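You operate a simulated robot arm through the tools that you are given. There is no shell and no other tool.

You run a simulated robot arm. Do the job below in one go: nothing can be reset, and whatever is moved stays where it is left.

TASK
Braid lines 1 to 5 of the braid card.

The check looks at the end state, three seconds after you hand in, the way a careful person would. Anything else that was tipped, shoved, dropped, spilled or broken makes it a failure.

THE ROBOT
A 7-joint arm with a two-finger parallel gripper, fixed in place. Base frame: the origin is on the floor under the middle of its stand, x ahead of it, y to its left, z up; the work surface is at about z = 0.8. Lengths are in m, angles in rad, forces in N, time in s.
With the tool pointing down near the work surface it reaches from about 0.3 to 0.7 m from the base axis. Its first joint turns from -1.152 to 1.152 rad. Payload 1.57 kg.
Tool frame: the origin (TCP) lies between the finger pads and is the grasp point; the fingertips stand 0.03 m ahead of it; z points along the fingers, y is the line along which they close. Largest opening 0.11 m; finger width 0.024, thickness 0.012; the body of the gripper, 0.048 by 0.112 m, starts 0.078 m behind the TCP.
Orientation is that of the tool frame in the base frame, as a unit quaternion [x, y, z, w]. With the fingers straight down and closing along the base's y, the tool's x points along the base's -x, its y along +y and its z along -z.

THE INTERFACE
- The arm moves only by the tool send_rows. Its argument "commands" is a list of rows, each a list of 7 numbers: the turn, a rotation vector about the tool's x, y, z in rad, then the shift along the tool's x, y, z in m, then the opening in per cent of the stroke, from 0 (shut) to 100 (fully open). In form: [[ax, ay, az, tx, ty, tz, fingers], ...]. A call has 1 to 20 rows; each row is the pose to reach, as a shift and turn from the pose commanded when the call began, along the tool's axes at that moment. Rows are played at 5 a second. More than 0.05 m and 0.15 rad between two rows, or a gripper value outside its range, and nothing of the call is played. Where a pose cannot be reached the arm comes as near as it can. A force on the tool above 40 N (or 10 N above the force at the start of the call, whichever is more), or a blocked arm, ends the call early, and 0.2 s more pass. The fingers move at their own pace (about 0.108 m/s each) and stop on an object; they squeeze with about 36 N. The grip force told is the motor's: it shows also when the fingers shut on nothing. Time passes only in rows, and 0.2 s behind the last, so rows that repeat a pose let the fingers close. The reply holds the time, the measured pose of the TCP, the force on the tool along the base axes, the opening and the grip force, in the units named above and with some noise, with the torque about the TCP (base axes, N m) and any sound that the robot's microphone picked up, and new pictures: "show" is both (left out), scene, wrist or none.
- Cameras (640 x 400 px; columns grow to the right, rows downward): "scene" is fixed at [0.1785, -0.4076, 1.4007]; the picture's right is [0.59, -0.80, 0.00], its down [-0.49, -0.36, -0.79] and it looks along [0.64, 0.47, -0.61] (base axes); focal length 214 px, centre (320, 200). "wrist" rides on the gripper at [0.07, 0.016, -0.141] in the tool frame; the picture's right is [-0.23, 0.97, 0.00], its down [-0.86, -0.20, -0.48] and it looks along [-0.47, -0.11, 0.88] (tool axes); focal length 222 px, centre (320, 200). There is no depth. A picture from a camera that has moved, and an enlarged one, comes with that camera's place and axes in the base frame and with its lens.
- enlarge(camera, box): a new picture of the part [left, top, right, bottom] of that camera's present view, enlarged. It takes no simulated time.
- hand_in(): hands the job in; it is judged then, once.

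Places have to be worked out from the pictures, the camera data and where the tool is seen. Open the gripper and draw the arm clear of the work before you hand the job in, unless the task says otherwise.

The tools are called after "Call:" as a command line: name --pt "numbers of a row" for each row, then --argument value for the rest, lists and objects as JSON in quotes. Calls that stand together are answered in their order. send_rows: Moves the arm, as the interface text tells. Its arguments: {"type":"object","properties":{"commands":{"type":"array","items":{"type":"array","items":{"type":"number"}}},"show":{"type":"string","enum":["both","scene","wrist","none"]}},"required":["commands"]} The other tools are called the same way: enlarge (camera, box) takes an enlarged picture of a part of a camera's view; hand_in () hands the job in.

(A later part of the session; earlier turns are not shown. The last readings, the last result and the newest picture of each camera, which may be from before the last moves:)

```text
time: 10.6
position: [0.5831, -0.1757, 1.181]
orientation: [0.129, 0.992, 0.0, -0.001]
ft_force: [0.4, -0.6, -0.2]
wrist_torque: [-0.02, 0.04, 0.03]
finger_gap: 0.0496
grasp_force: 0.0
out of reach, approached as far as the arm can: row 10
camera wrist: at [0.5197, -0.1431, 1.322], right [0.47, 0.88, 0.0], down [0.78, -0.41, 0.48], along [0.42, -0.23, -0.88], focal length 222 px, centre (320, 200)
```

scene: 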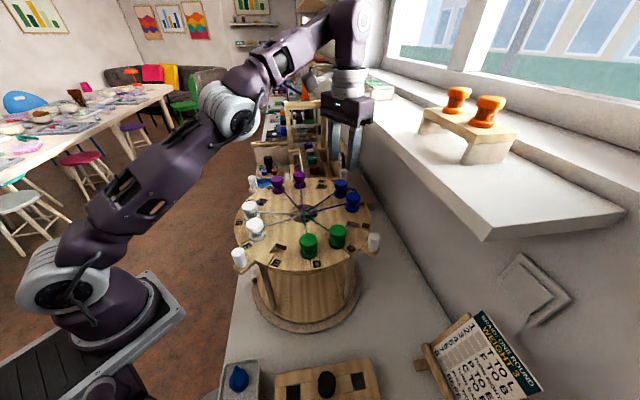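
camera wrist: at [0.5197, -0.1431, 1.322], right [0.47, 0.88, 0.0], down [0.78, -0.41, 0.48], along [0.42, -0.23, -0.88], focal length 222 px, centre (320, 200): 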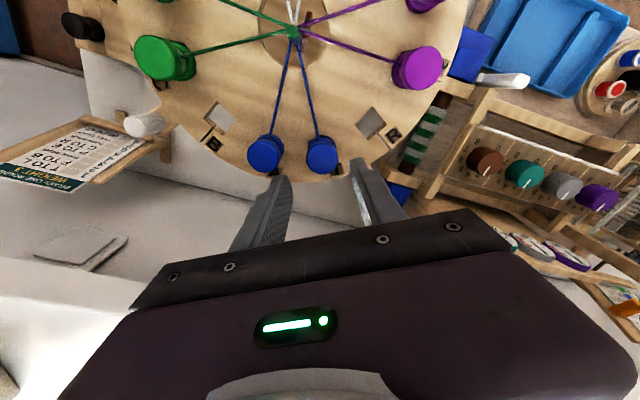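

The arm can reach T's position even at z=1.18. I'll zoom to verify the lateral alignment over bobbin T before descending.

Call:
enlarge --camera "wrist" --box '[230, 100, 420, 220]'

Call:
enlarge --camera "scene" --box '[310, 110, 390, 220]'

```text
3.33 times, centred on (325, 160) of wrist
camera zoom: at [0.5197, -0.1431, 1.322], right [0.47, 0.88, 0.0], down [0.78, -0.41, 0.48], along [0.42, -0.23, -0.88], focal length 740 px, centre (303, 333)
```

zoom: 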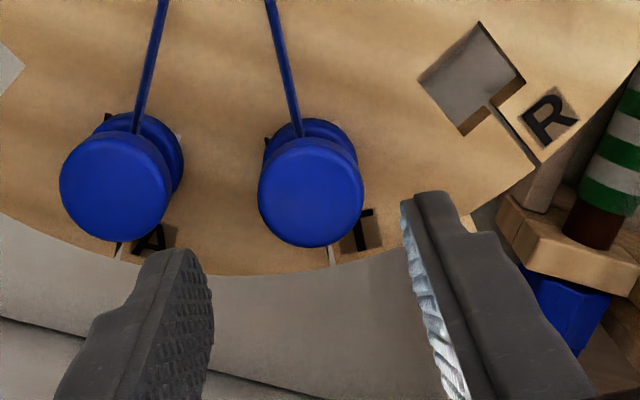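

```text
3.64 times, centred on (350, 165) of scene
camera zoom: at [0.1784, -0.4076, 1.4007], right [0.59, -0.8, 0.0], down [-0.49, -0.36, -0.79], along [0.64, 0.47, -0.61], focal length 780 px, centre (211, 327)
```

zoom: 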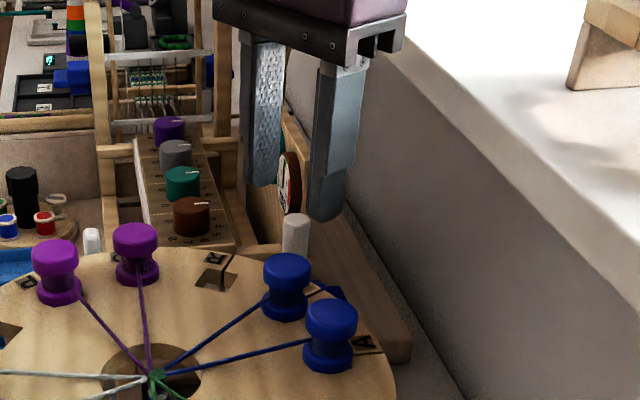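

T's top centre computes to (0.584, −0.175), within 1 mm of the TCP. Descending straight down so the pads span both flanges (TCP z≈1.099, tips ~8 mm above the disk), fingers still open.

Call:
send_rows --pt "0 0 0 -0.0005 0.0005 0.02 45" --pt "0 0 0 -0.0005 0.0005 0.04 45" --pt "0 0 0 -0.0005 0.0005 0.055 45" --pt "0 0 0 -0.0005 0.0005 0.068 45" --pt "0 0 0 -0.0005 0.0005 0.081 45" --pt "0 0 0 -0.0005 0.0005 0.081 45"

```text
time: 12.0
position: [0.5851, -0.1762, 1.1003]
orientation: [0.132, 0.991, 0.0, 0.0]
ft_force: [-0.4, -0.2, 0.5]
wrist_torque: [0.0, 0.01, 0.0]
finger_gap: 0.0494
grasp_force: 0.1
camera wrist: at [0.5217, -0.1421, 1.2396], right [0.47, 0.88, 0.0], down [0.77, -0.41, 0.48], along [0.42, -0.23, -0.88], focal length 222 px, centre (320, 200)
```

scene: 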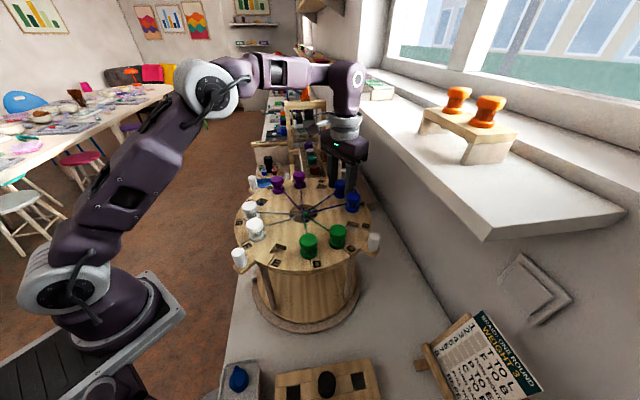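
wrist: 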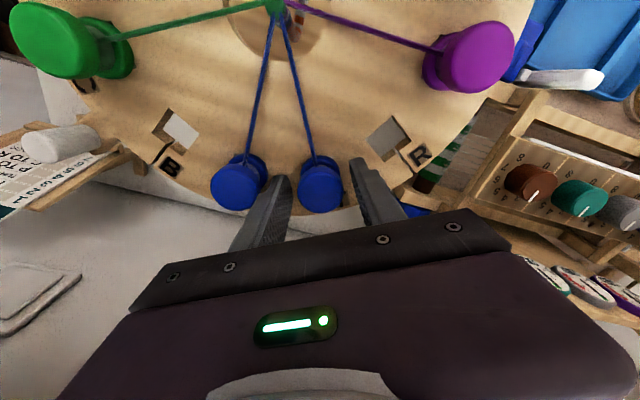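

The fingers straddle T. One zoom to confirm nothing touches bobbin A and that T is centred between the pads.

Call:
enlarge --camera "wrist" --box '[200, 130, 420, 260]'

Call:
enlarge --camera "scene" --box '[310, 130, 380, 220]'

```text
2.91 times, centred on (310, 195) of wrist
camera zoom: at [0.5217, -0.1421, 1.2396], right [0.47, 0.88, 0.0], down [0.77, -0.41, 0.48], along [0.42, -0.23, -0.88], focal length 646 px, centre (349, 214)
```

zoom: 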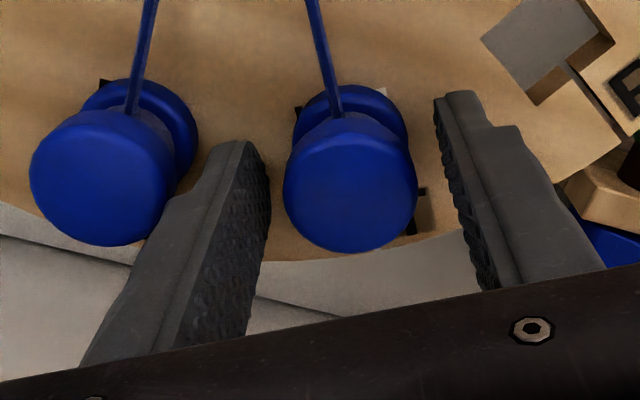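

```text
4.44 times, centred on (345, 175) of scene
camera zoom: at [0.1785, -0.4076, 1.4007], right [0.59, -0.8, 0.0], down [-0.49, -0.36, -0.79], along [0.64, 0.47, -0.61], focal length 953 px, centre (209, 311)
```

zoom: 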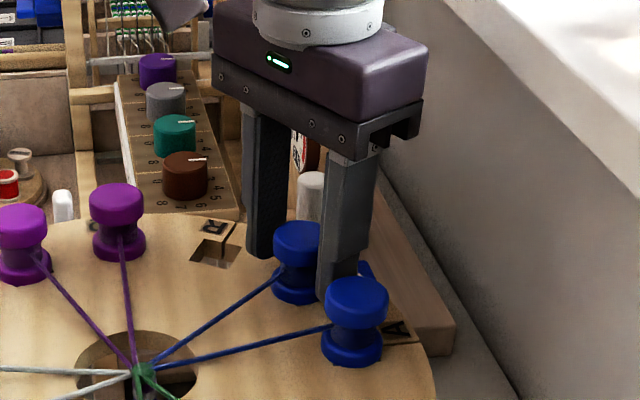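

T sits centred between the pads, clear of A. Closing the gripper now.

Call:
send_rows --pt "0 0 0 0 0 0 20" --pt "0 0 0 0 0 0 0" --pt "0 0 0 0 0 0 0" --pt "0 0 0 0 0 0 0" --show "wrist"

```text
time: 13.0
position: [0.585, -0.175, 1.098]
orientation: [0.131, 0.991, 0.0, 0.0]
ft_force: [-0.6, 0.4, 1.2]
wrist_torque: [0.01, -0.01, 0.0]
finger_gap: 0.0327
grasp_force: 36.0
camera wrist: at [0.5217, -0.1422, 1.2398], right [0.47, 0.88, 0.0], down [0.77, -0.41, 0.48], along [0.42, -0.23, -0.88], focal length 222 px, centre (320, 200)
```

wrist: 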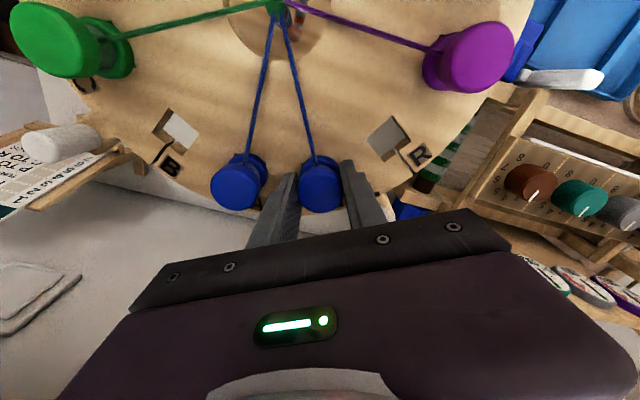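

Gripped at 32.7 mm with 36 N. Lifting straight up slowly by 65 mm and watching the force.

Call:
send_rows --pt "0 0 0 0 0 -0.008 0" --pt "0 0 0 0 0 -0.016 0" --pt "0 0 0 0 0 -0.026 0" --pt "0 0 0 0 0 -0.036 0" --pt "0 0 0 0 0 -0.046 0" --pt "0 0 0 0 0 -0.056 0" --pt "0 0 0 0 0 -0.065 0" --pt "0 0 0 0 0 -0.065 0"

```text
time: 14.8
position: [0.584, -0.1744, 1.1659]
orientation: [0.13, 0.991, 0.001, 0.0]
ft_force: [0.3, -0.4, -0.5]
wrist_torque: [0.0, -0.01, 0.0]
finger_gap: 0.0328
grasp_force: 36.1
camera wrist: at [0.5209, -0.1409, 1.3063], right [0.47, 0.88, 0.0], down [0.77, -0.41, 0.48], along [0.42, -0.23, -0.88], focal length 222 px, centre (320, 200)
```

scene: 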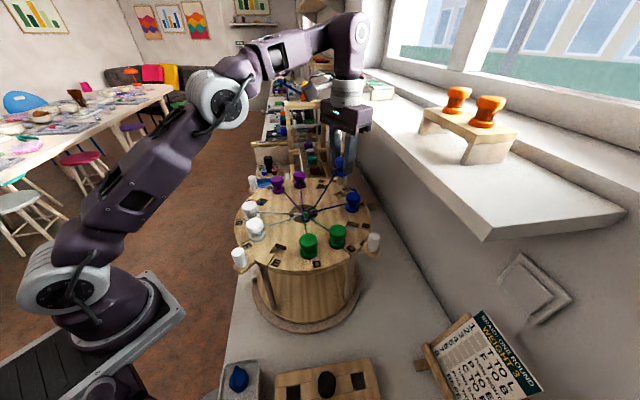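
wrist: 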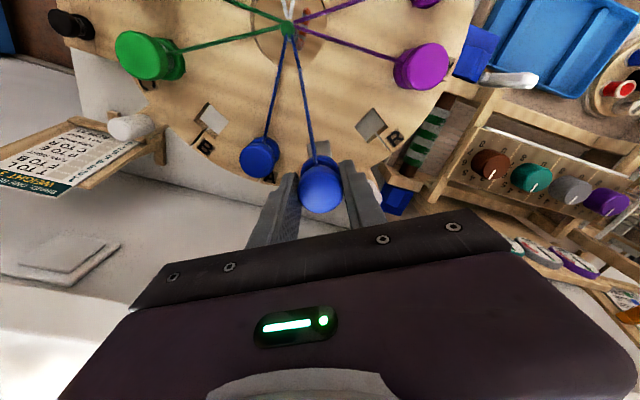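

The bobbin came up freely with the thread following. I zoom in to see the peg shape and length beneath it.

Call:
enlarge --camera "scene" --box '[315, 130, 375, 220]'

Call:
enlarge --camera "wrist" --box '[250, 130, 400, 230]'

Call:
enlarge --camera "scene" --box '[325, 155, 365, 195]'

```text
4.44 times, centred on (345, 175) of scene
camera zoom: at [0.1785, -0.4076, 1.4007], right [0.59, -0.8, 0.0], down [-0.49, -0.36, -0.79], along [0.64, 0.47, -0.61], focal length 953 px, centre (209, 311)
```

zoom: 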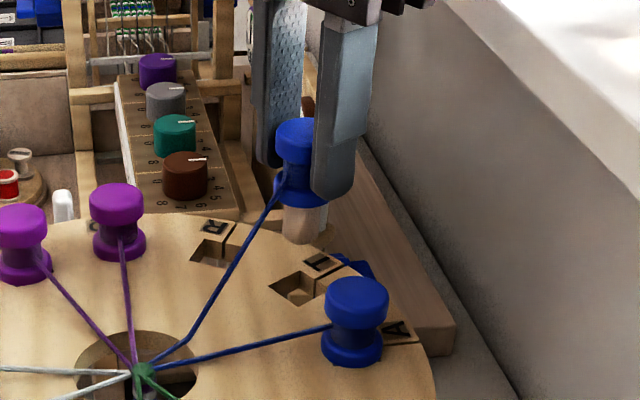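

```text
4.00 times, centred on (325, 180) of wrist
camera zoom: at [0.5209, -0.1409, 1.3063], right [0.47, 0.88, 0.0], down [0.77, -0.41, 0.48], along [0.42, -0.23, -0.88], focal length 888 px, centre (300, 280)
```

zoom: 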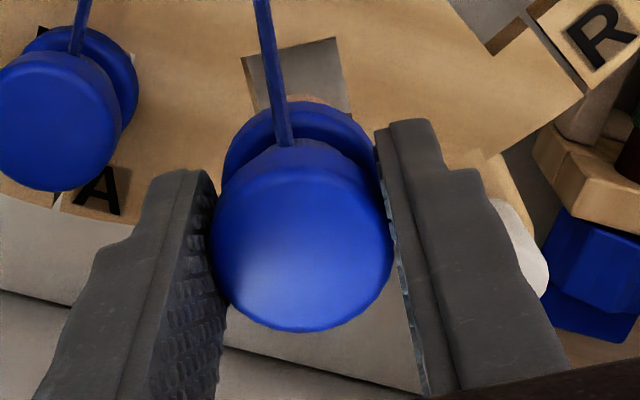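

```text
10.00 times, centred on (345, 175) of scene
camera zoom: at [0.1785, -0.4076, 1.4007], right [0.59, -0.8, 0.0], down [-0.49, -0.36, -0.79], along [0.64, 0.47, -0.61], focal length 2145 px, centre (70, 450)
```

zoom: 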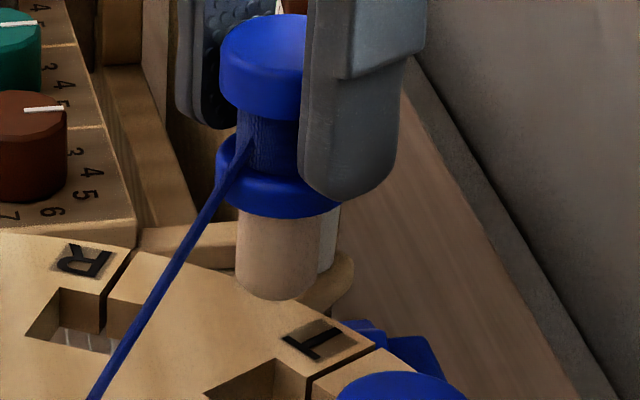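

The peg is a round dowel (~22 mm) in a ~28 mm square hole, so yaw isn't critical for fit. I carry it inside the ring to above L (0.437, −0.029), rotating the grip 60° so the fingers close tangentially between G and P.

Call:
send_rows --pt "0 0 0.131 0.0225 0.0128 -0.005 0" --pt "0 0 0.262 0.045 0.0257 -0.01 0" --pt "0 0 0.393 0.0674 0.0385 -0.016 0" --pt "0 0 0.524 0.0899 0.0513 -0.018 0" --pt "0 0 0.655 0.1124 0.0642 -0.018 0" --pt "0 0 0.786 0.1348 0.077 -0.018 0" --pt "0 0 0.917 0.1573 0.0899 -0.018 0" --pt "0 0 1.047 0.1798 0.1027 -0.018 0" --pt "0 0 1.047 0.1798 0.1027 -0.018 0"

```text
time: 16.8
position: [0.4366, -0.0295, 1.1832]
orientation: [0.609, 0.793, 0.0, 0.001]
ft_force: [0.4, 0.4, -1.1]
wrist_torque: [-0.05, -0.01, -0.02]
finger_gap: 0.0326
grasp_force: 35.6
camera wrist: at [0.4344, 0.0424, 1.3234], right [1.0, 0.03, 0.0], down [0.03, -0.88, 0.48], along [0.01, -0.48, -0.88], focal length 222 px, centre (320, 200)
```

scene: 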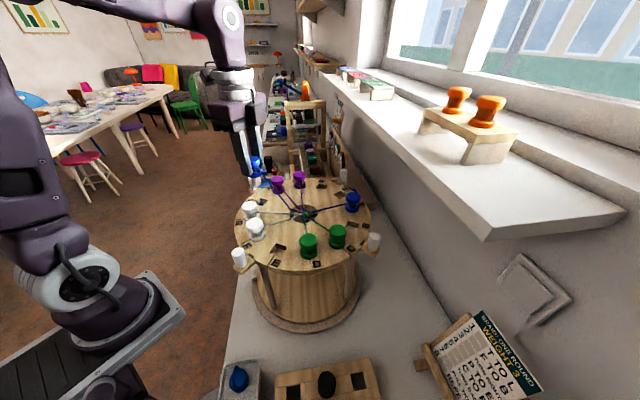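
wrist: 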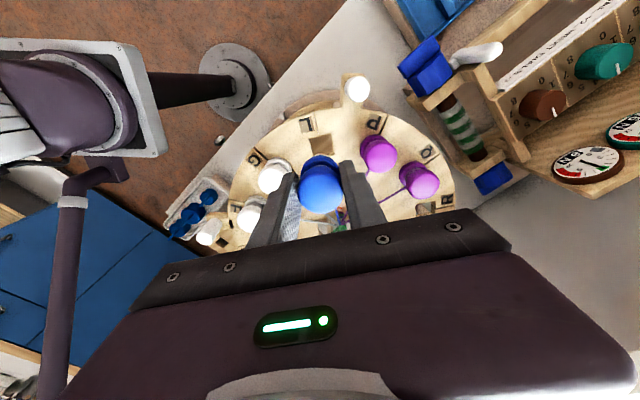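

Hovering over L. I zoom to compare the L hole's centre with the TCP.

Call:
enlarge --camera "wrist" --box '[250, 100, 410, 220]'

Call:
enlarge --camera "scene" --box '[220, 130, 300, 220]'

```text
3.33 times, centred on (330, 160) of wrist
camera zoom: at [0.4344, 0.0424, 1.3234], right [1.0, 0.03, 0.0], down [0.03, -0.88, 0.48], along [0.01, -0.48, -0.88], focal length 740 px, centre (287, 333)
```

zoom: 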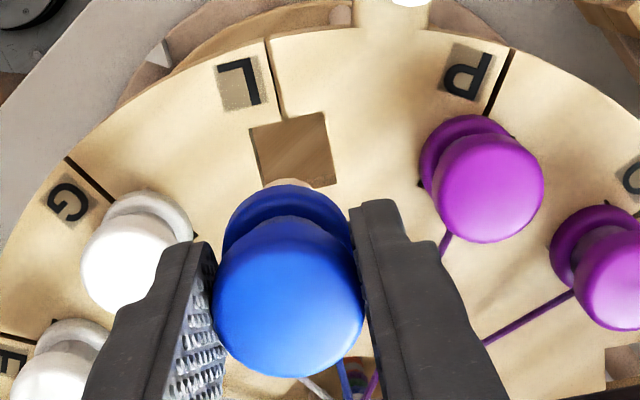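

```text
4.44 times, centred on (260, 175) of scene
camera zoom: at [0.1785, -0.4076, 1.4007], right [0.59, -0.8, 0.0], down [-0.49, -0.36, -0.79], along [0.64, 0.47, -0.61], focal length 953 px, centre (587, 311)
```

zoom: 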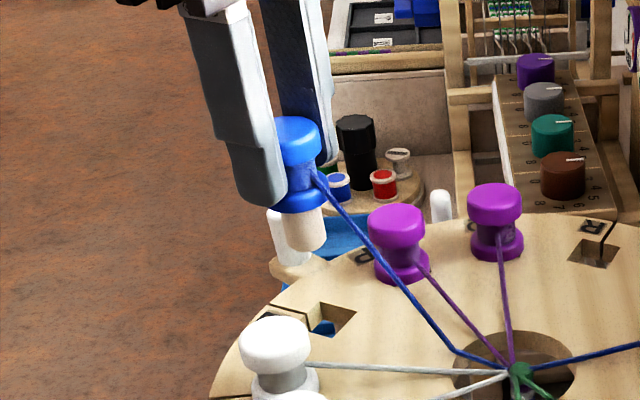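

L's hole centre computes to ~(0.438, −0.028), within 2 mm of the TCP. Descending straight into the hole with a 1 mm correction, slowly at the end.

Call:
send_rows --pt "0 0 0 0.0007 0.0012 0.015 0" --pt "0 0 0 0.0007 0.0012 0.03 0" --pt "0 0 0 0.0007 0.0012 0.042 0" --pt "0 0 0 0.0007 0.0012 0.052 0" --pt "0 0 0 0.0007 0.0012 0.062 0" --pt "0 0 0 0.0007 0.0012 0.07 0" --pt "0 0 0 0.0007 0.0012 0.077 0" --pt "0 0 0 0.0007 0.0012 0.082 0" --pt "0 0 0 0.0007 0.0012 0.082 0"

```text
time: 18.8
position: [0.4388, -0.0281, 1.1011]
orientation: [0.608, 0.794, 0.0, 0.0]
ft_force: [-0.3, 1.1, -1.7]
wrist_torque: [-0.02, 0.01, -0.01]
finger_gap: 0.0326
grasp_force: 35.7
camera wrist: at [0.4354, 0.0432, 1.2417], right [1.0, 0.03, 0.0], down [0.03, -0.88, 0.48], along [0.02, -0.48, -0.88], focal length 222 px, centre (320, 200)
```

scene: 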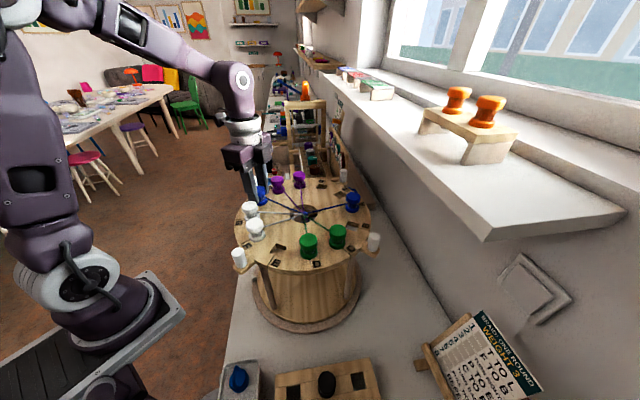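
wrist: 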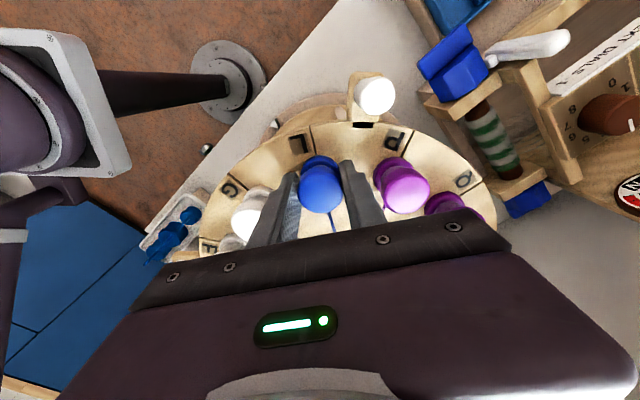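

The bobbin went down without resistance. I notice a black mark near the 90° handle that I hadn't seen earlier, so I zoom on it and on the seating.

Call:
enlarge --camera "wrist" --box '[330, 70, 410, 140]'

Call:
enlarge --camera "wrist" --box '[200, 110, 480, 250]'

Call:
enlarge --camera "scene" --box '[220, 160, 400, 272]'

```text
5.71 times, centred on (370, 105) of wrist
camera zoom: at [0.4354, 0.0432, 1.2417], right [1.0, 0.03, 0.0], down [0.03, -0.88, 0.48], along [0.02, -0.48, -0.88], focal length 1269 px, centre (34, 743)
```

zoom: 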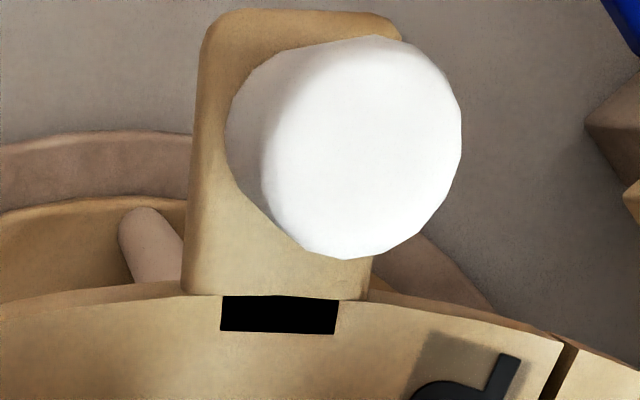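

```text
2.29 times, centred on (340, 180) of wrist
camera zoom: at [0.4354, 0.0432, 1.2417], right [1.0, 0.03, 0.0], down [0.03, -0.88, 0.48], along [0.02, -0.48, -0.88], focal length 508 px, centre (274, 246)
```

zoom: 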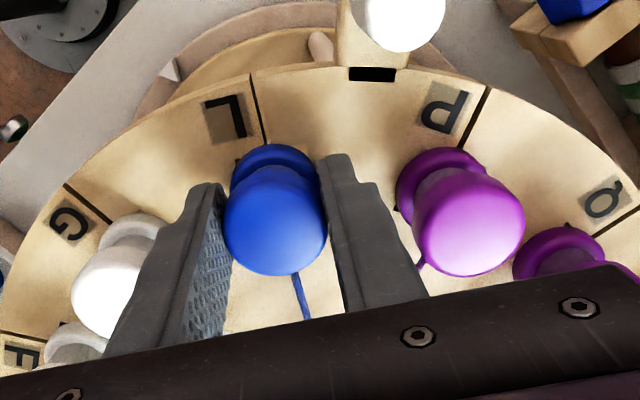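

```text
3.56 times, centred on (310, 216) of scene
camera zoom: at [0.1785, -0.4076, 1.4007], right [0.59, -0.8, 0.0], down [-0.49, -0.36, -0.79], along [0.64, 0.47, -0.61], focal length 763 px, centre (356, 143)
```

zoom: 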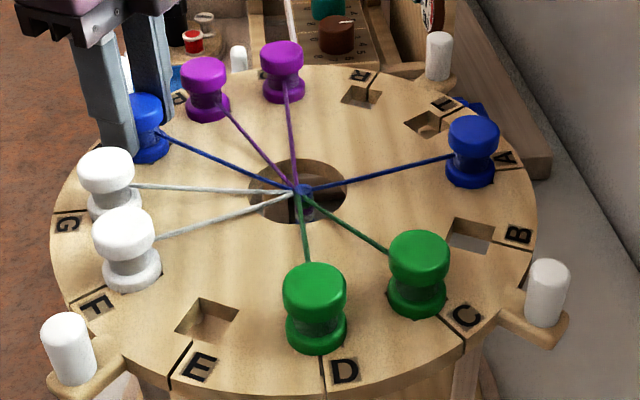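

The blue bobbin sits in L, and T is empty. The black rim marks appear to come and go (rendering or an indicator); letters haven't moved. Releasing to ~50 mm opening now, staying clear of G and P.

Call:
send_rows --pt "0 0 0 0 0 0 20" --pt "0 0 0 0 0 0 35" --pt "0 0 0 0 0 0 45" --pt "0 0 0 0 0 0 45" --show "none"

Call:
enlarge --camera "wrist" --box '[200, 60, 480, 250]'

Call:
enlarge --camera "scene" --box '[225, 165, 305, 225]'

```text
time: 19.8
position: [0.4367, -0.028, 1.1003]
orientation: [0.608, 0.794, 0.0, 0.0]
ft_force: [-0.7, 0.3, -0.2]
wrist_torque: [0.02, 0.03, -0.02]
finger_gap: 0.0496
grasp_force: 0.0
```

```text
2.11 times, centred on (340, 155) of wrist
camera zoom: at [0.4354, 0.0432, 1.2419], right [1.0, 0.03, 0.0], down [0.03, -0.88, 0.48], along [0.02, -0.48, -0.88], focal length 468 px, centre (278, 295)
```

zoom: 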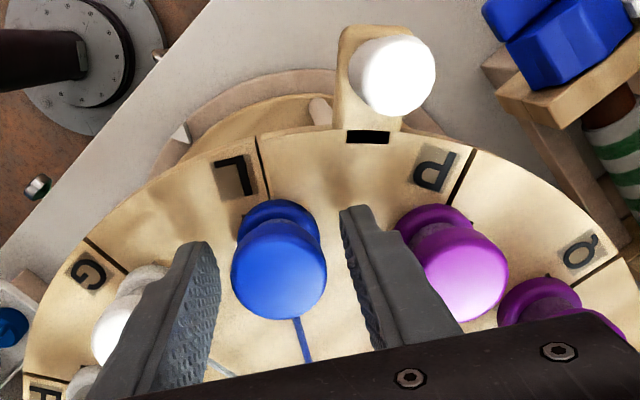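

```text
6.67 times, centred on (265, 195) of scene
camera zoom: at [0.1785, -0.4076, 1.4007], right [0.59, -0.8, 0.0], down [-0.49, -0.36, -0.79], along [0.64, 0.47, -0.61], focal length 1430 px, centre (687, 233)
```

zoom: 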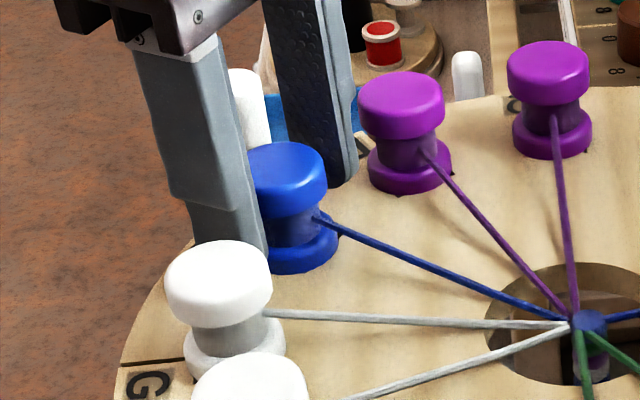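

Line 1 is done: blue is seated in L. Next I lift clear and move to hover over F (0.352, −0.113), turning the closing axis back to 75° (tangential at F).

Call:
send_rows --pt "0 0 0 0 0 -0.02 45" --pt "0 0 0 0 0 -0.05 45" --pt "0 0 0 0 0 -0.08 45" --pt "0 0 -0.131 -0.0074 -0.0132 -0.08 45" --pt "0 0 -0.262 -0.0149 -0.0263 -0.08 45" --pt "0 0 -0.393 -0.0223 -0.0395 -0.08 45" --pt "0 0 -0.524 -0.0298 -0.0526 -0.08 45" --pt "0 0 -0.655 -0.0372 -0.0658 -0.08 45" --pt "0 0 -0.786 -0.0446 -0.0789 -0.08 45" --pt "0 0 -0.917 -0.0521 -0.0921 -0.08 45" --pt "0 0 -1.047 -0.0595 -0.1052 -0.08 45" --pt "0 0 -1.047 -0.0595 -0.1052 -0.08 45"

```text
time: 22.4
position: [0.3518, -0.1116, 1.1811]
orientation: [0.131, 0.991, 0.0, 0.0]
ft_force: [-0.1, 0.3, -0.2]
wrist_torque: [-0.03, -0.03, 0.0]
finger_gap: 0.0497
grasp_force: 0.1
camera wrist: at [0.288, -0.0779, 1.3227], right [0.47, 0.88, 0.0], down [0.77, -0.41, 0.48], along [0.42, -0.23, -0.88], focal length 222 px, centre (320, 200)
```

scene: 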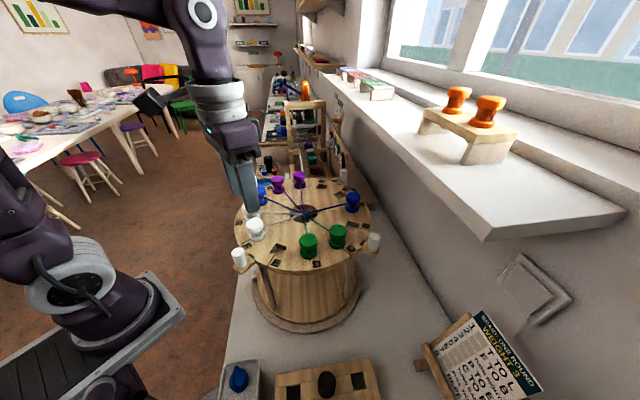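
wrist: 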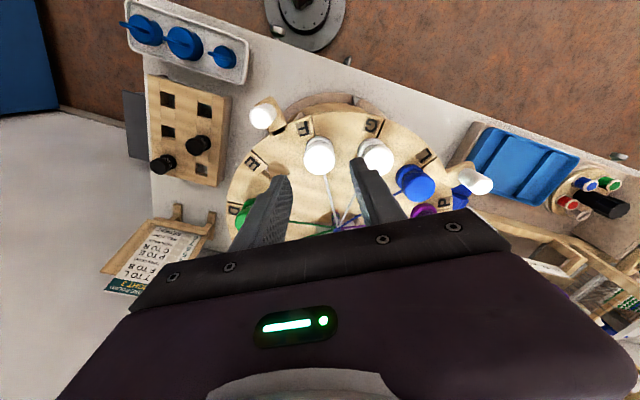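

Hovering near F. Zoom to verify F's bobbin centre and label before descending.

Call:
enlarge --camera "wrist" --box '[230, 90, 450, 230]'

Call:
enlarge --camera "scene" --box '[220, 160, 400, 272]'

```text
2.86 times, centred on (340, 160) of wrist
camera zoom: at [0.288, -0.0779, 1.3227], right [0.47, 0.88, 0.0], down [0.77, -0.41, 0.48], along [0.42, -0.23, -0.88], focal length 635 px, centre (263, 314)
```

zoom: 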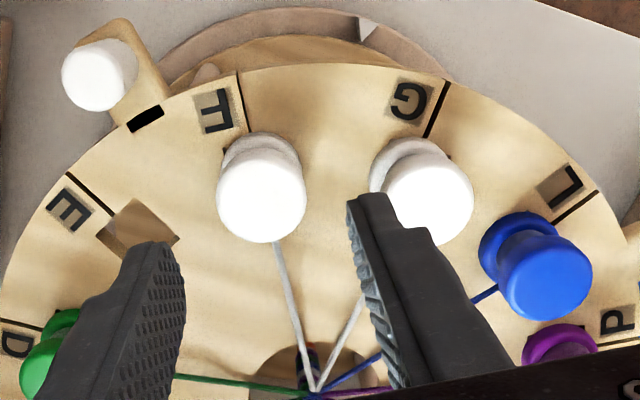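

```text
3.56 times, centred on (310, 216) of scene
camera zoom: at [0.1784, -0.4076, 1.4007], right [0.59, -0.8, 0.0], down [-0.49, -0.36, -0.79], along [0.64, 0.47, -0.61], focal length 763 px, centre (356, 143)
```

zoom: 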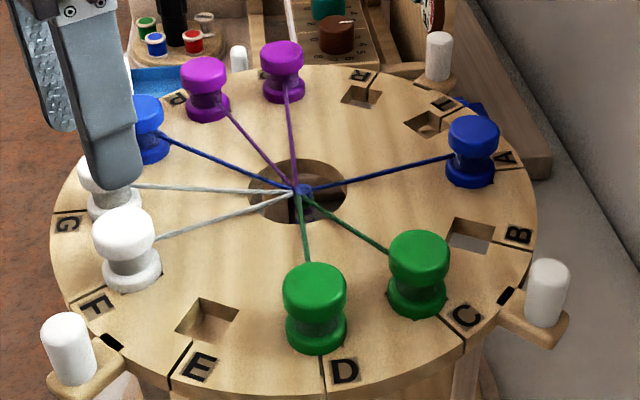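

F's bobbin centre computes to ~(0.353, −0.1134); small correction of ~2 mm. The black rim patches keep flickering between handles, so they're a rendering artefact. Descending around F.

Call:
send_rows --pt "0 0 0 -0.0018 -0.0014 0.02 45" --pt "0 0 0 -0.0018 -0.0014 0.04 45" --pt "0 0 0 -0.0018 -0.0014 0.055 45" --pt "0 0 0 -0.0018 -0.0014 0.068 45" --pt "0 0 0 -0.0018 -0.0014 0.081 45" --pt "0 0 0 -0.0018 -0.0014 0.081 45" --show "none"

Call:
enlarge --camera "wrist" --box '[200, 100, 460, 260]'

Call:
enlarge --camera "scene" --box '[220, 160, 320, 260]'

```text
time: 23.8
position: [0.3534, -0.1129, 1.1004]
orientation: [0.13, 0.992, 0.0, 0.001]
ft_force: [-0.3, -0.1, -0.1]
wrist_torque: [-0.03, 0.04, -0.01]
finger_gap: 0.0497
grasp_force: 0.0
```

```text
2.46 times, centred on (330, 180) of wrist
camera zoom: at [0.2902, -0.0802, 1.2409], right [0.47, 0.88, 0.0], down [0.77, -0.41, 0.48], along [0.42, -0.23, -0.88], focal length 547 px, centre (295, 249)
```

zoom: 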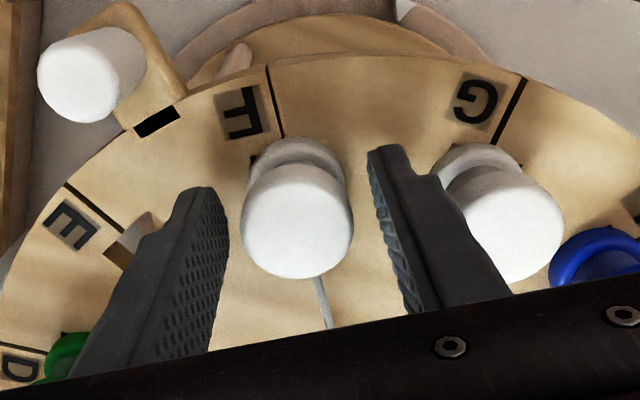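

```text
4.00 times, centred on (270, 210) of scene
camera zoom: at [0.1785, -0.4076, 1.4007], right [0.59, -0.8, 0.0], down [-0.49, -0.36, -0.79], along [0.64, 0.47, -0.61], focal length 858 px, centre (520, 160)
```

zoom: 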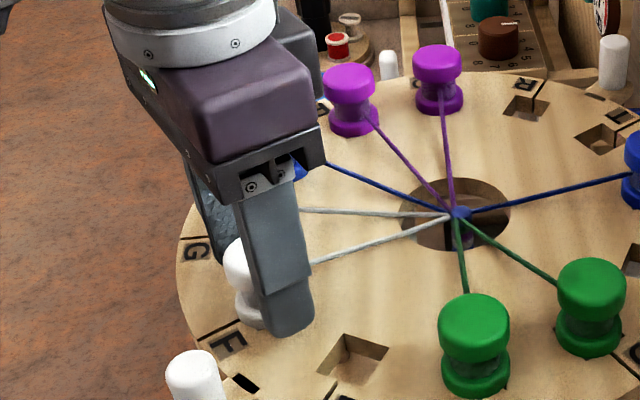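

F's bobbin is centred between the fingers with G clear. Closing and then lifting 65 mm.

Call:
send_rows --pt "0 0 0 0 0 0 20" --pt "0 0 0 0 0 0 0" --pt "0 0 0 0 0 0 0" --pt "0 0 0 0 0 0 0" --pt "0 0 0 0 0 -0.008 0" --pt "0 0 0 0 0 -0.016 0" --pt "0 0 0 0 0 -0.026 0" --pt "0 0 0 0 0 -0.036 0" --pt "0 0 0 0 0 -0.048 0" --pt "0 0 0 0 0 -0.06 0" --pt "0 0 0 0 0 -0.075 0" --pt "0 0 0 0 0 -0.083 0" --pt "0 0 0 0 0 -0.083 0"

```text
time: 26.6
position: [0.3528, -0.1162, 1.1825]
orientation: [0.13, 0.991, 0.0, 0.0]
ft_force: [0.2, 0.2, -0.8]
wrist_torque: [0.0, -0.01, -0.01]
finger_gap: 0.0329
grasp_force: 35.6
camera wrist: at [0.29, -0.0813, 1.3238], right [0.47, 0.88, 0.0], down [0.77, -0.41, 0.48], along [0.42, -0.23, -0.88], focal length 222 px, centre (320, 200)
```

scene: 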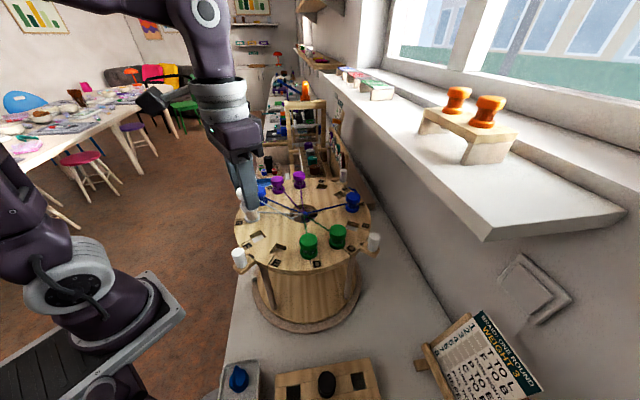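
wrist: 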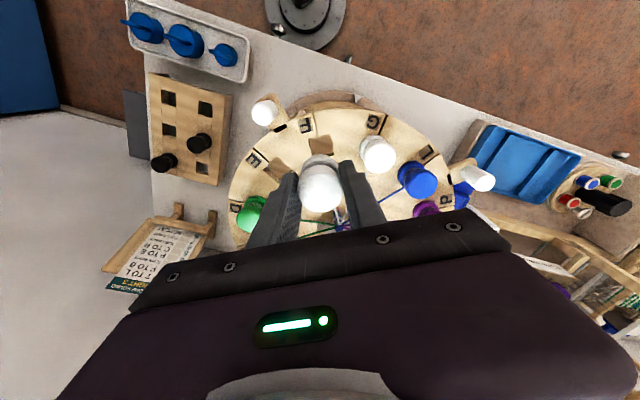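

The white bobbin is out of F. Carrying it along the inner chord to above B (0.499, −0.260), rotating the closing axis to 15° (tangential at B).

Call:
send_rows --pt "0 0 0.131 -0.0223 -0.0128 -0.002 0" --pt "0 0 0.262 -0.0446 -0.0257 -0.002 0" --pt "0 0 0.393 -0.0668 -0.0385 -0.002 0" --pt "0 0 0.524 -0.0891 -0.0513 -0.002 0" --pt "0 0 0.655 -0.1114 -0.0641 -0.002 0" --pt "0 0 0.786 -0.1337 -0.077 -0.002 0" --pt "0 0 0.917 -0.1559 -0.0898 -0.002 0" --pt "0 0 1.047 -0.1782 -0.1026 -0.002 0" --pt "0 0 1.047 -0.1782 -0.1026 -0.002 0"

```text
time: 28.6
position: [0.4987, -0.2589, 1.1837]
orientation: [0.609, 0.793, -0.001, 0.0]
ft_force: [-0.9, 0.3, -0.8]
wrist_torque: [0.01, -0.02, -0.02]
finger_gap: 0.0327
grasp_force: 35.5
camera wrist: at [0.4963, -0.1879, 1.325], right [1.0, 0.03, 0.0], down [0.03, -0.88, 0.48], along [0.01, -0.48, -0.88], focal length 222 px, centre (320, 200)
```

scene: 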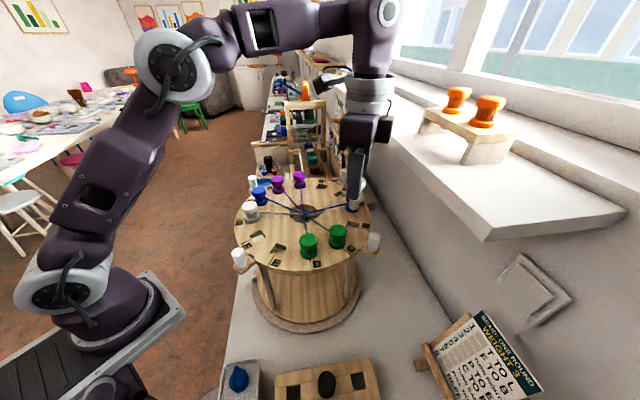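
wrist: 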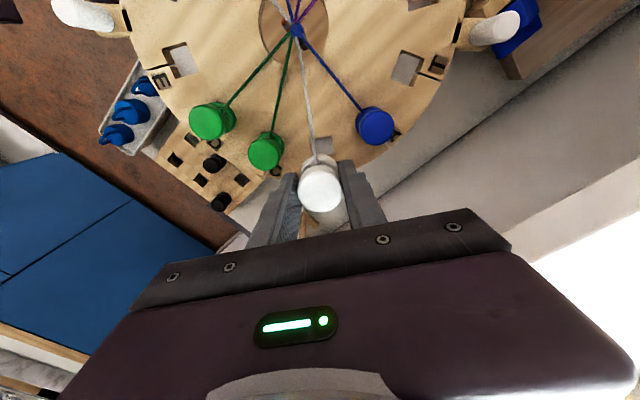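

Above B; I zoom to compare the hole with the held bobbin.

Call:
enlarge --camera "wrist" --box '[240, 90, 420, 220]'

Call:
enlarge --camera "scene" --box '[320, 140, 400, 260]'

```text
3.08 times, centred on (330, 155) of wrist
camera zoom: at [0.4963, -0.1879, 1.325], right [1.0, 0.03, 0.0], down [0.03, -0.88, 0.48], along [0.01, -0.48, -0.88], focal length 684 px, centre (289, 338)
```

zoom: 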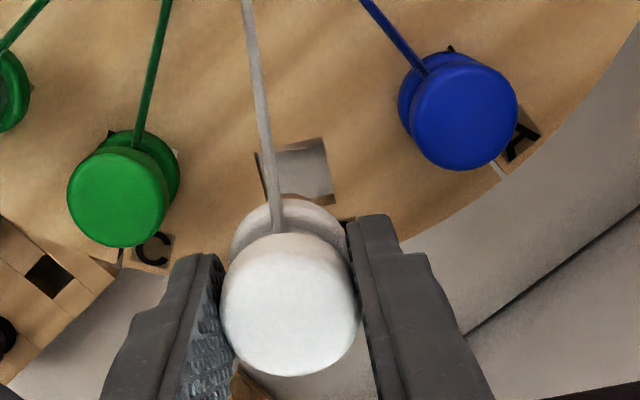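

```text
3.33 times, centred on (360, 200) of scene
camera zoom: at [0.1785, -0.4076, 1.4007], right [0.59, -0.8, 0.0], down [-0.49, -0.36, -0.79], along [0.64, 0.47, -0.61], focal length 715 px, centre (187, 200)
```

zoom: 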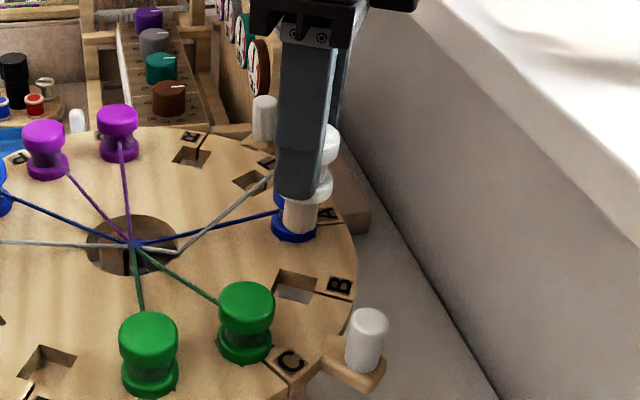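

B's hole centre is about (0.500, −0.260), within ~1–2 mm of the TCP. Descending into B.

Call:
send_rows --pt "0 0 0 -0.001 0.0008 0.015 0" --pt "0 0 0 -0.001 0.0008 0.03 0" --pt "0 0 0 -0.001 0.0008 0.042 0" --pt "0 0 0 -0.001 0.0008 0.052 0" --pt "0 0 0 -0.001 0.0008 0.062 0" --pt "0 0 0 -0.001 0.0008 0.07 0" --pt "0 0 0 -0.001 0.0008 0.078 0" --pt "0 0 0 -0.001 0.0008 0.084 0" --pt "0 0 0 -0.001 0.0008 0.084 0" --show "none"

Call:
enlarge --camera "wrist" --box '[200, 90, 440, 240]'

Call:
enlarge --camera "scene" --box '[320, 170, 400, 260]'

```text
time: 30.6
position: [0.5004, -0.26, 1.1015]
orientation: [0.609, 0.793, 0.0, 0.0]
ft_force: [0.2, -0.6, -0.4]
wrist_torque: [0.01, -0.01, 0.01]
finger_gap: 0.0325
grasp_force: 36.4
```

```text
2.67 times, centred on (320, 165) of wrist
camera zoom: at [0.4979, -0.189, 1.2414], right [1.0, 0.03, 0.0], down [0.03, -0.88, 0.48], along [0.02, -0.48, -0.88], focal length 592 px, centre (320, 293)
```

zoom: 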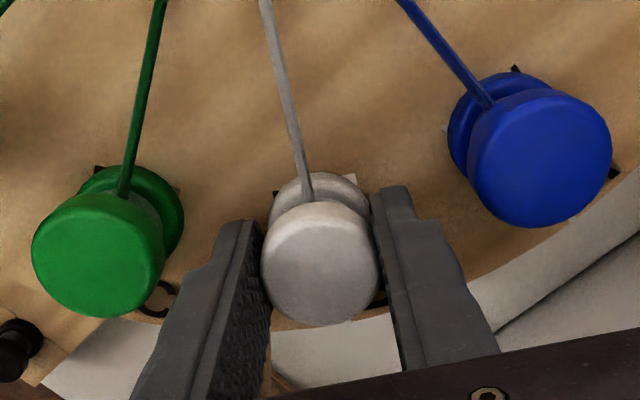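

```text
4.44 times, centred on (360, 215) of scene
camera zoom: at [0.1785, -0.4076, 1.4007], right [0.59, -0.8, 0.0], down [-0.49, -0.36, -0.79], along [0.64, 0.47, -0.61], focal length 953 px, centre (142, 133)
```

zoom: 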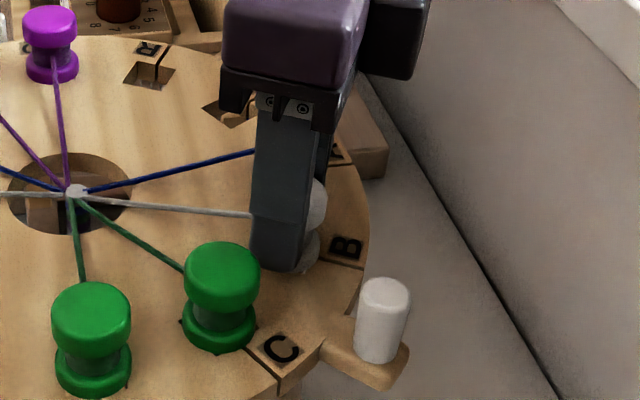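

White is seated in B. Releasing and lifting 85 mm straight up.

Call:
send_rows --pt "0 0 0 0 0 0 20" --pt "0 0 0 0 0 0 35" --pt "0 0 0 0 0 0 45" --pt "0 0 0 0 0 0 45" --pt "0 0 0 0 0 -0.02 45" --pt "0 0 0 0 0 -0.05 45" --pt "0 0 0 0 0 -0.085 45" --pt "0 0 0 0 0 -0.085 45"

```text
time: 32.4
position: [0.5002, -0.2591, 1.1868]
orientation: [0.609, 0.793, 0.0, 0.001]
ft_force: [0.6, 0.9, 0.1]
wrist_torque: [0.0, 0.0, 0.02]
finger_gap: 0.0496
grasp_force: 0.1
camera wrist: at [0.4984, -0.1878, 1.3273], right [1.0, 0.03, 0.0], down [0.03, -0.88, 0.48], along [0.01, -0.48, -0.88], focal length 222 px, centre (320, 200)
```

scene: 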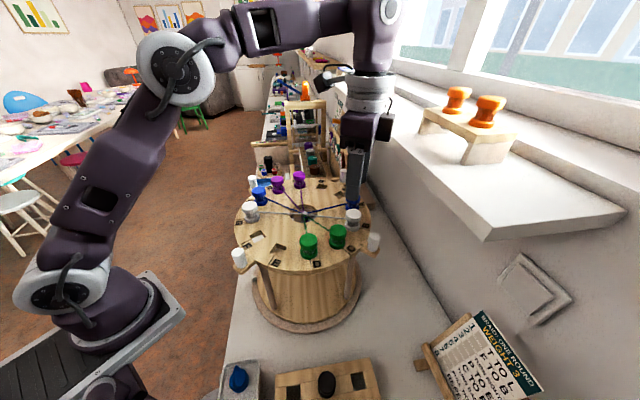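
wrist: 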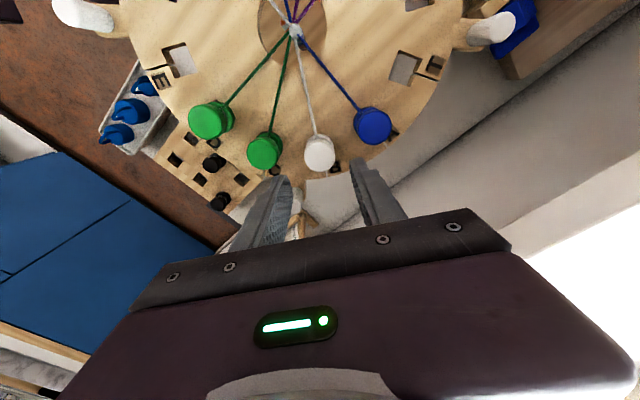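

Lines 1–2 are done (L and B filled; T and F empty). For the turn, I'll use the white peg at 180°, at about (0.287, −0.1445), r≈0.181 from the centre, top ≈1.10. Moving to hover over it with the closing axis tangential (ψ=90°).

Call:
send_rows --pt "0 0 -0.131 0.0166 -0.0177 0 45" --pt "0 0 -0.262 0.0333 -0.0354 0 45" --pt "0 0 -0.393 0.0499 -0.0532 0 45" --pt "0 0 -0.524 0.0666 -0.0709 0 45" --pt "0 0 -0.655 0.0832 -0.0886 0 45" --pt "0 0 -0.786 0.0998 -0.1063 0 45" --pt "0 0 -0.917 0.1165 -0.124 0 45" --pt "0 0 -1.048 0.1331 -0.1418 0 45" --pt "0 0 -1.179 0.1498 -0.1595 0 45" --pt "0 0 -1.309 0.1664 -0.1772 0 45" --pt "0 0 -1.309 0.1664 -0.1772 0 45"

```text
time: 34.8
position: [0.2867, -0.1446, 1.1859]
orientation: [-0.001, 1.0, 0.0, 0.0]
ft_force: [0.1, 0.5, -0.4]
wrist_torque: [-0.01, 0.03, -0.05]
finger_gap: 0.0498
grasp_force: 0.1
camera wrist: at [0.2166, -0.1293, 1.3275], right [0.23, 0.97, 0.0], down [0.86, -0.2, 0.48], along [0.47, -0.11, -0.88], focal length 222 px, centre (320, 200)
```

scene: 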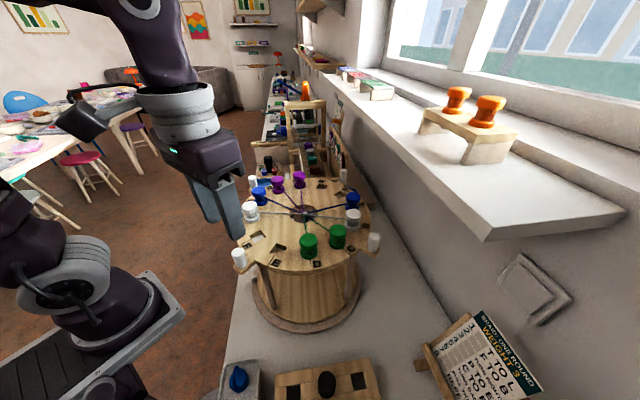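
wrist: 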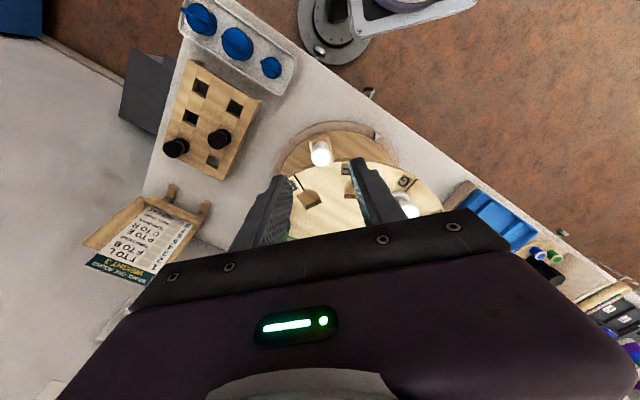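

Reached. I zoom to verify the peg's position relative to the fingers and take a reference picture of the disk and the weights' tags.

Call:
enlarge --camera "wrist" --box '[240, 110, 420, 230]'

Call:
enlarge --camera "scene" --box '[210, 150, 390, 275]'

```text
3.33 times, centred on (330, 170) of wrist
camera zoom: at [0.2166, -0.1293, 1.3275], right [0.23, 0.97, 0.0], down [0.86, -0.2, 0.48], along [0.47, -0.11, -0.88], focal length 740 px, centre (287, 300)
```

zoom: 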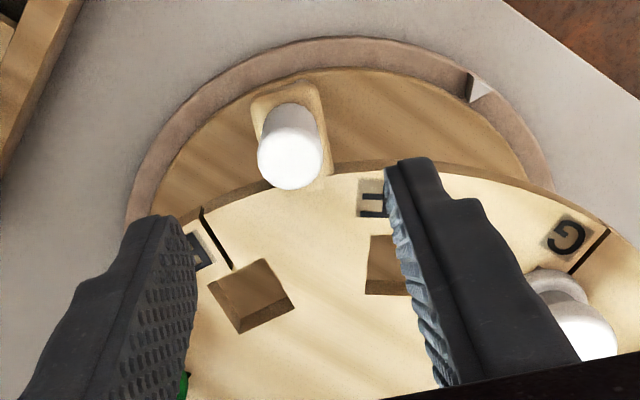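

```text
3.20 times, centred on (300, 212) of scene
camera zoom: at [0.1784, -0.4076, 1.4007], right [0.59, -0.8, 0.0], down [-0.49, -0.36, -0.79], along [0.64, 0.47, -0.61], focal length 686 px, centre (384, 160)
```

zoom: 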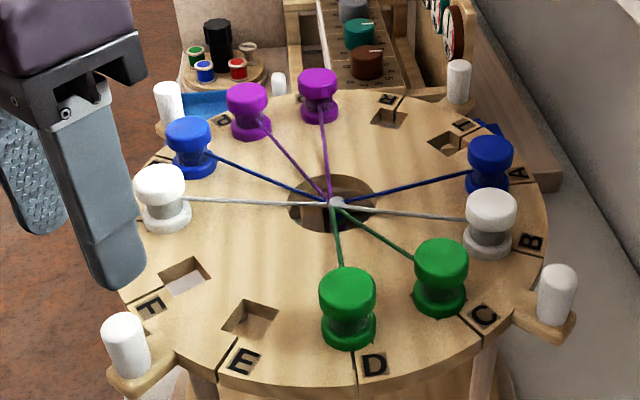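

The peg top is at ~(0.288, −0.145), matching the TCP. Descending to z≈1.097 around the peg (tips ~6 mm above the handle arm) and narrowing to a loose straddle.

Call:
send_rows --pt "0 0 0 -0.001 0.0 0.025 45" --pt "0 0 0 -0.001 0.0 0.05 45" --pt "0 0 0 -0.001 0.0 0.07 45" --pt "0 0 0 -0.001 0.0 0.088 45" --pt "0 0 0 -0.001 0.0 0.088 35" --pt "0 0 0 -0.001 0.0 0.088 26" --pt "0 0 0 -0.001 0.0 0.088 26"

Call:
enlarge --camera "scene" --box '[210, 190, 300, 290]'

Call:
enlarge --camera "wrist" --box '[240, 110, 420, 230]'

```text
time: 36.4
position: [0.2862, -0.1438, 1.0982]
orientation: [0.0, 1.0, 0.0, 0.0]
ft_force: [0.3, -1.2, 0.0]
wrist_torque: [-0.01, 0.03, -0.01]
finger_gap: 0.0288
grasp_force: 0.0
camera wrist: at [0.2162, -0.1279, 1.2395], right [0.23, 0.97, 0.0], down [0.85, -0.2, 0.48], along [0.47, -0.11, -0.88], focal length 222 px, centre (320, 200)
```

scene: 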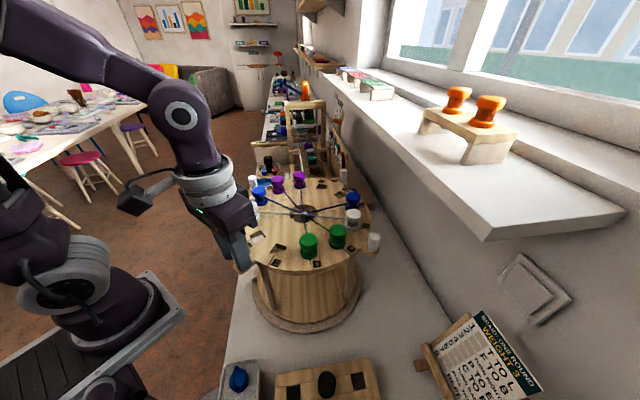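
wrist: 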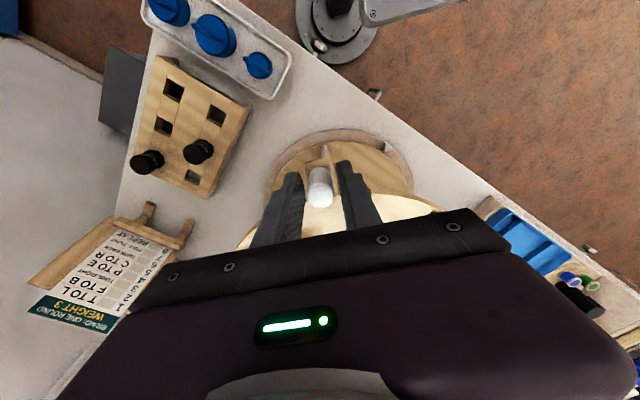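

```text
4.00 times, centred on (255, 240) of scene
camera zoom: at [0.1785, -0.4076, 1.4007], right [0.59, -0.8, 0.0], down [-0.49, -0.36, -0.79], along [0.64, 0.47, -0.61], focal length 858 px, centre (580, 40)
```

zoom: 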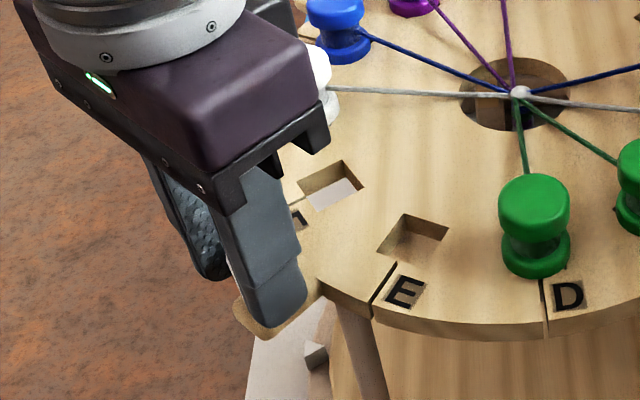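

```text
3.33 times, centred on (330, 170) of wrist
camera zoom: at [0.2162, -0.1279, 1.2395], right [0.23, 0.97, 0.0], down [0.85, -0.2, 0.48], along [0.47, -0.11, -0.88], focal length 740 px, centre (287, 300)
```

zoom: 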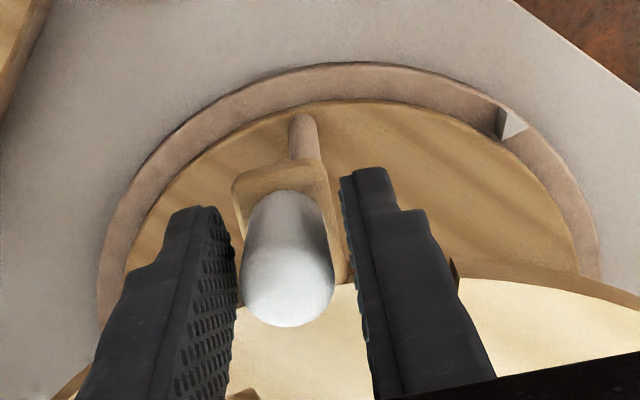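

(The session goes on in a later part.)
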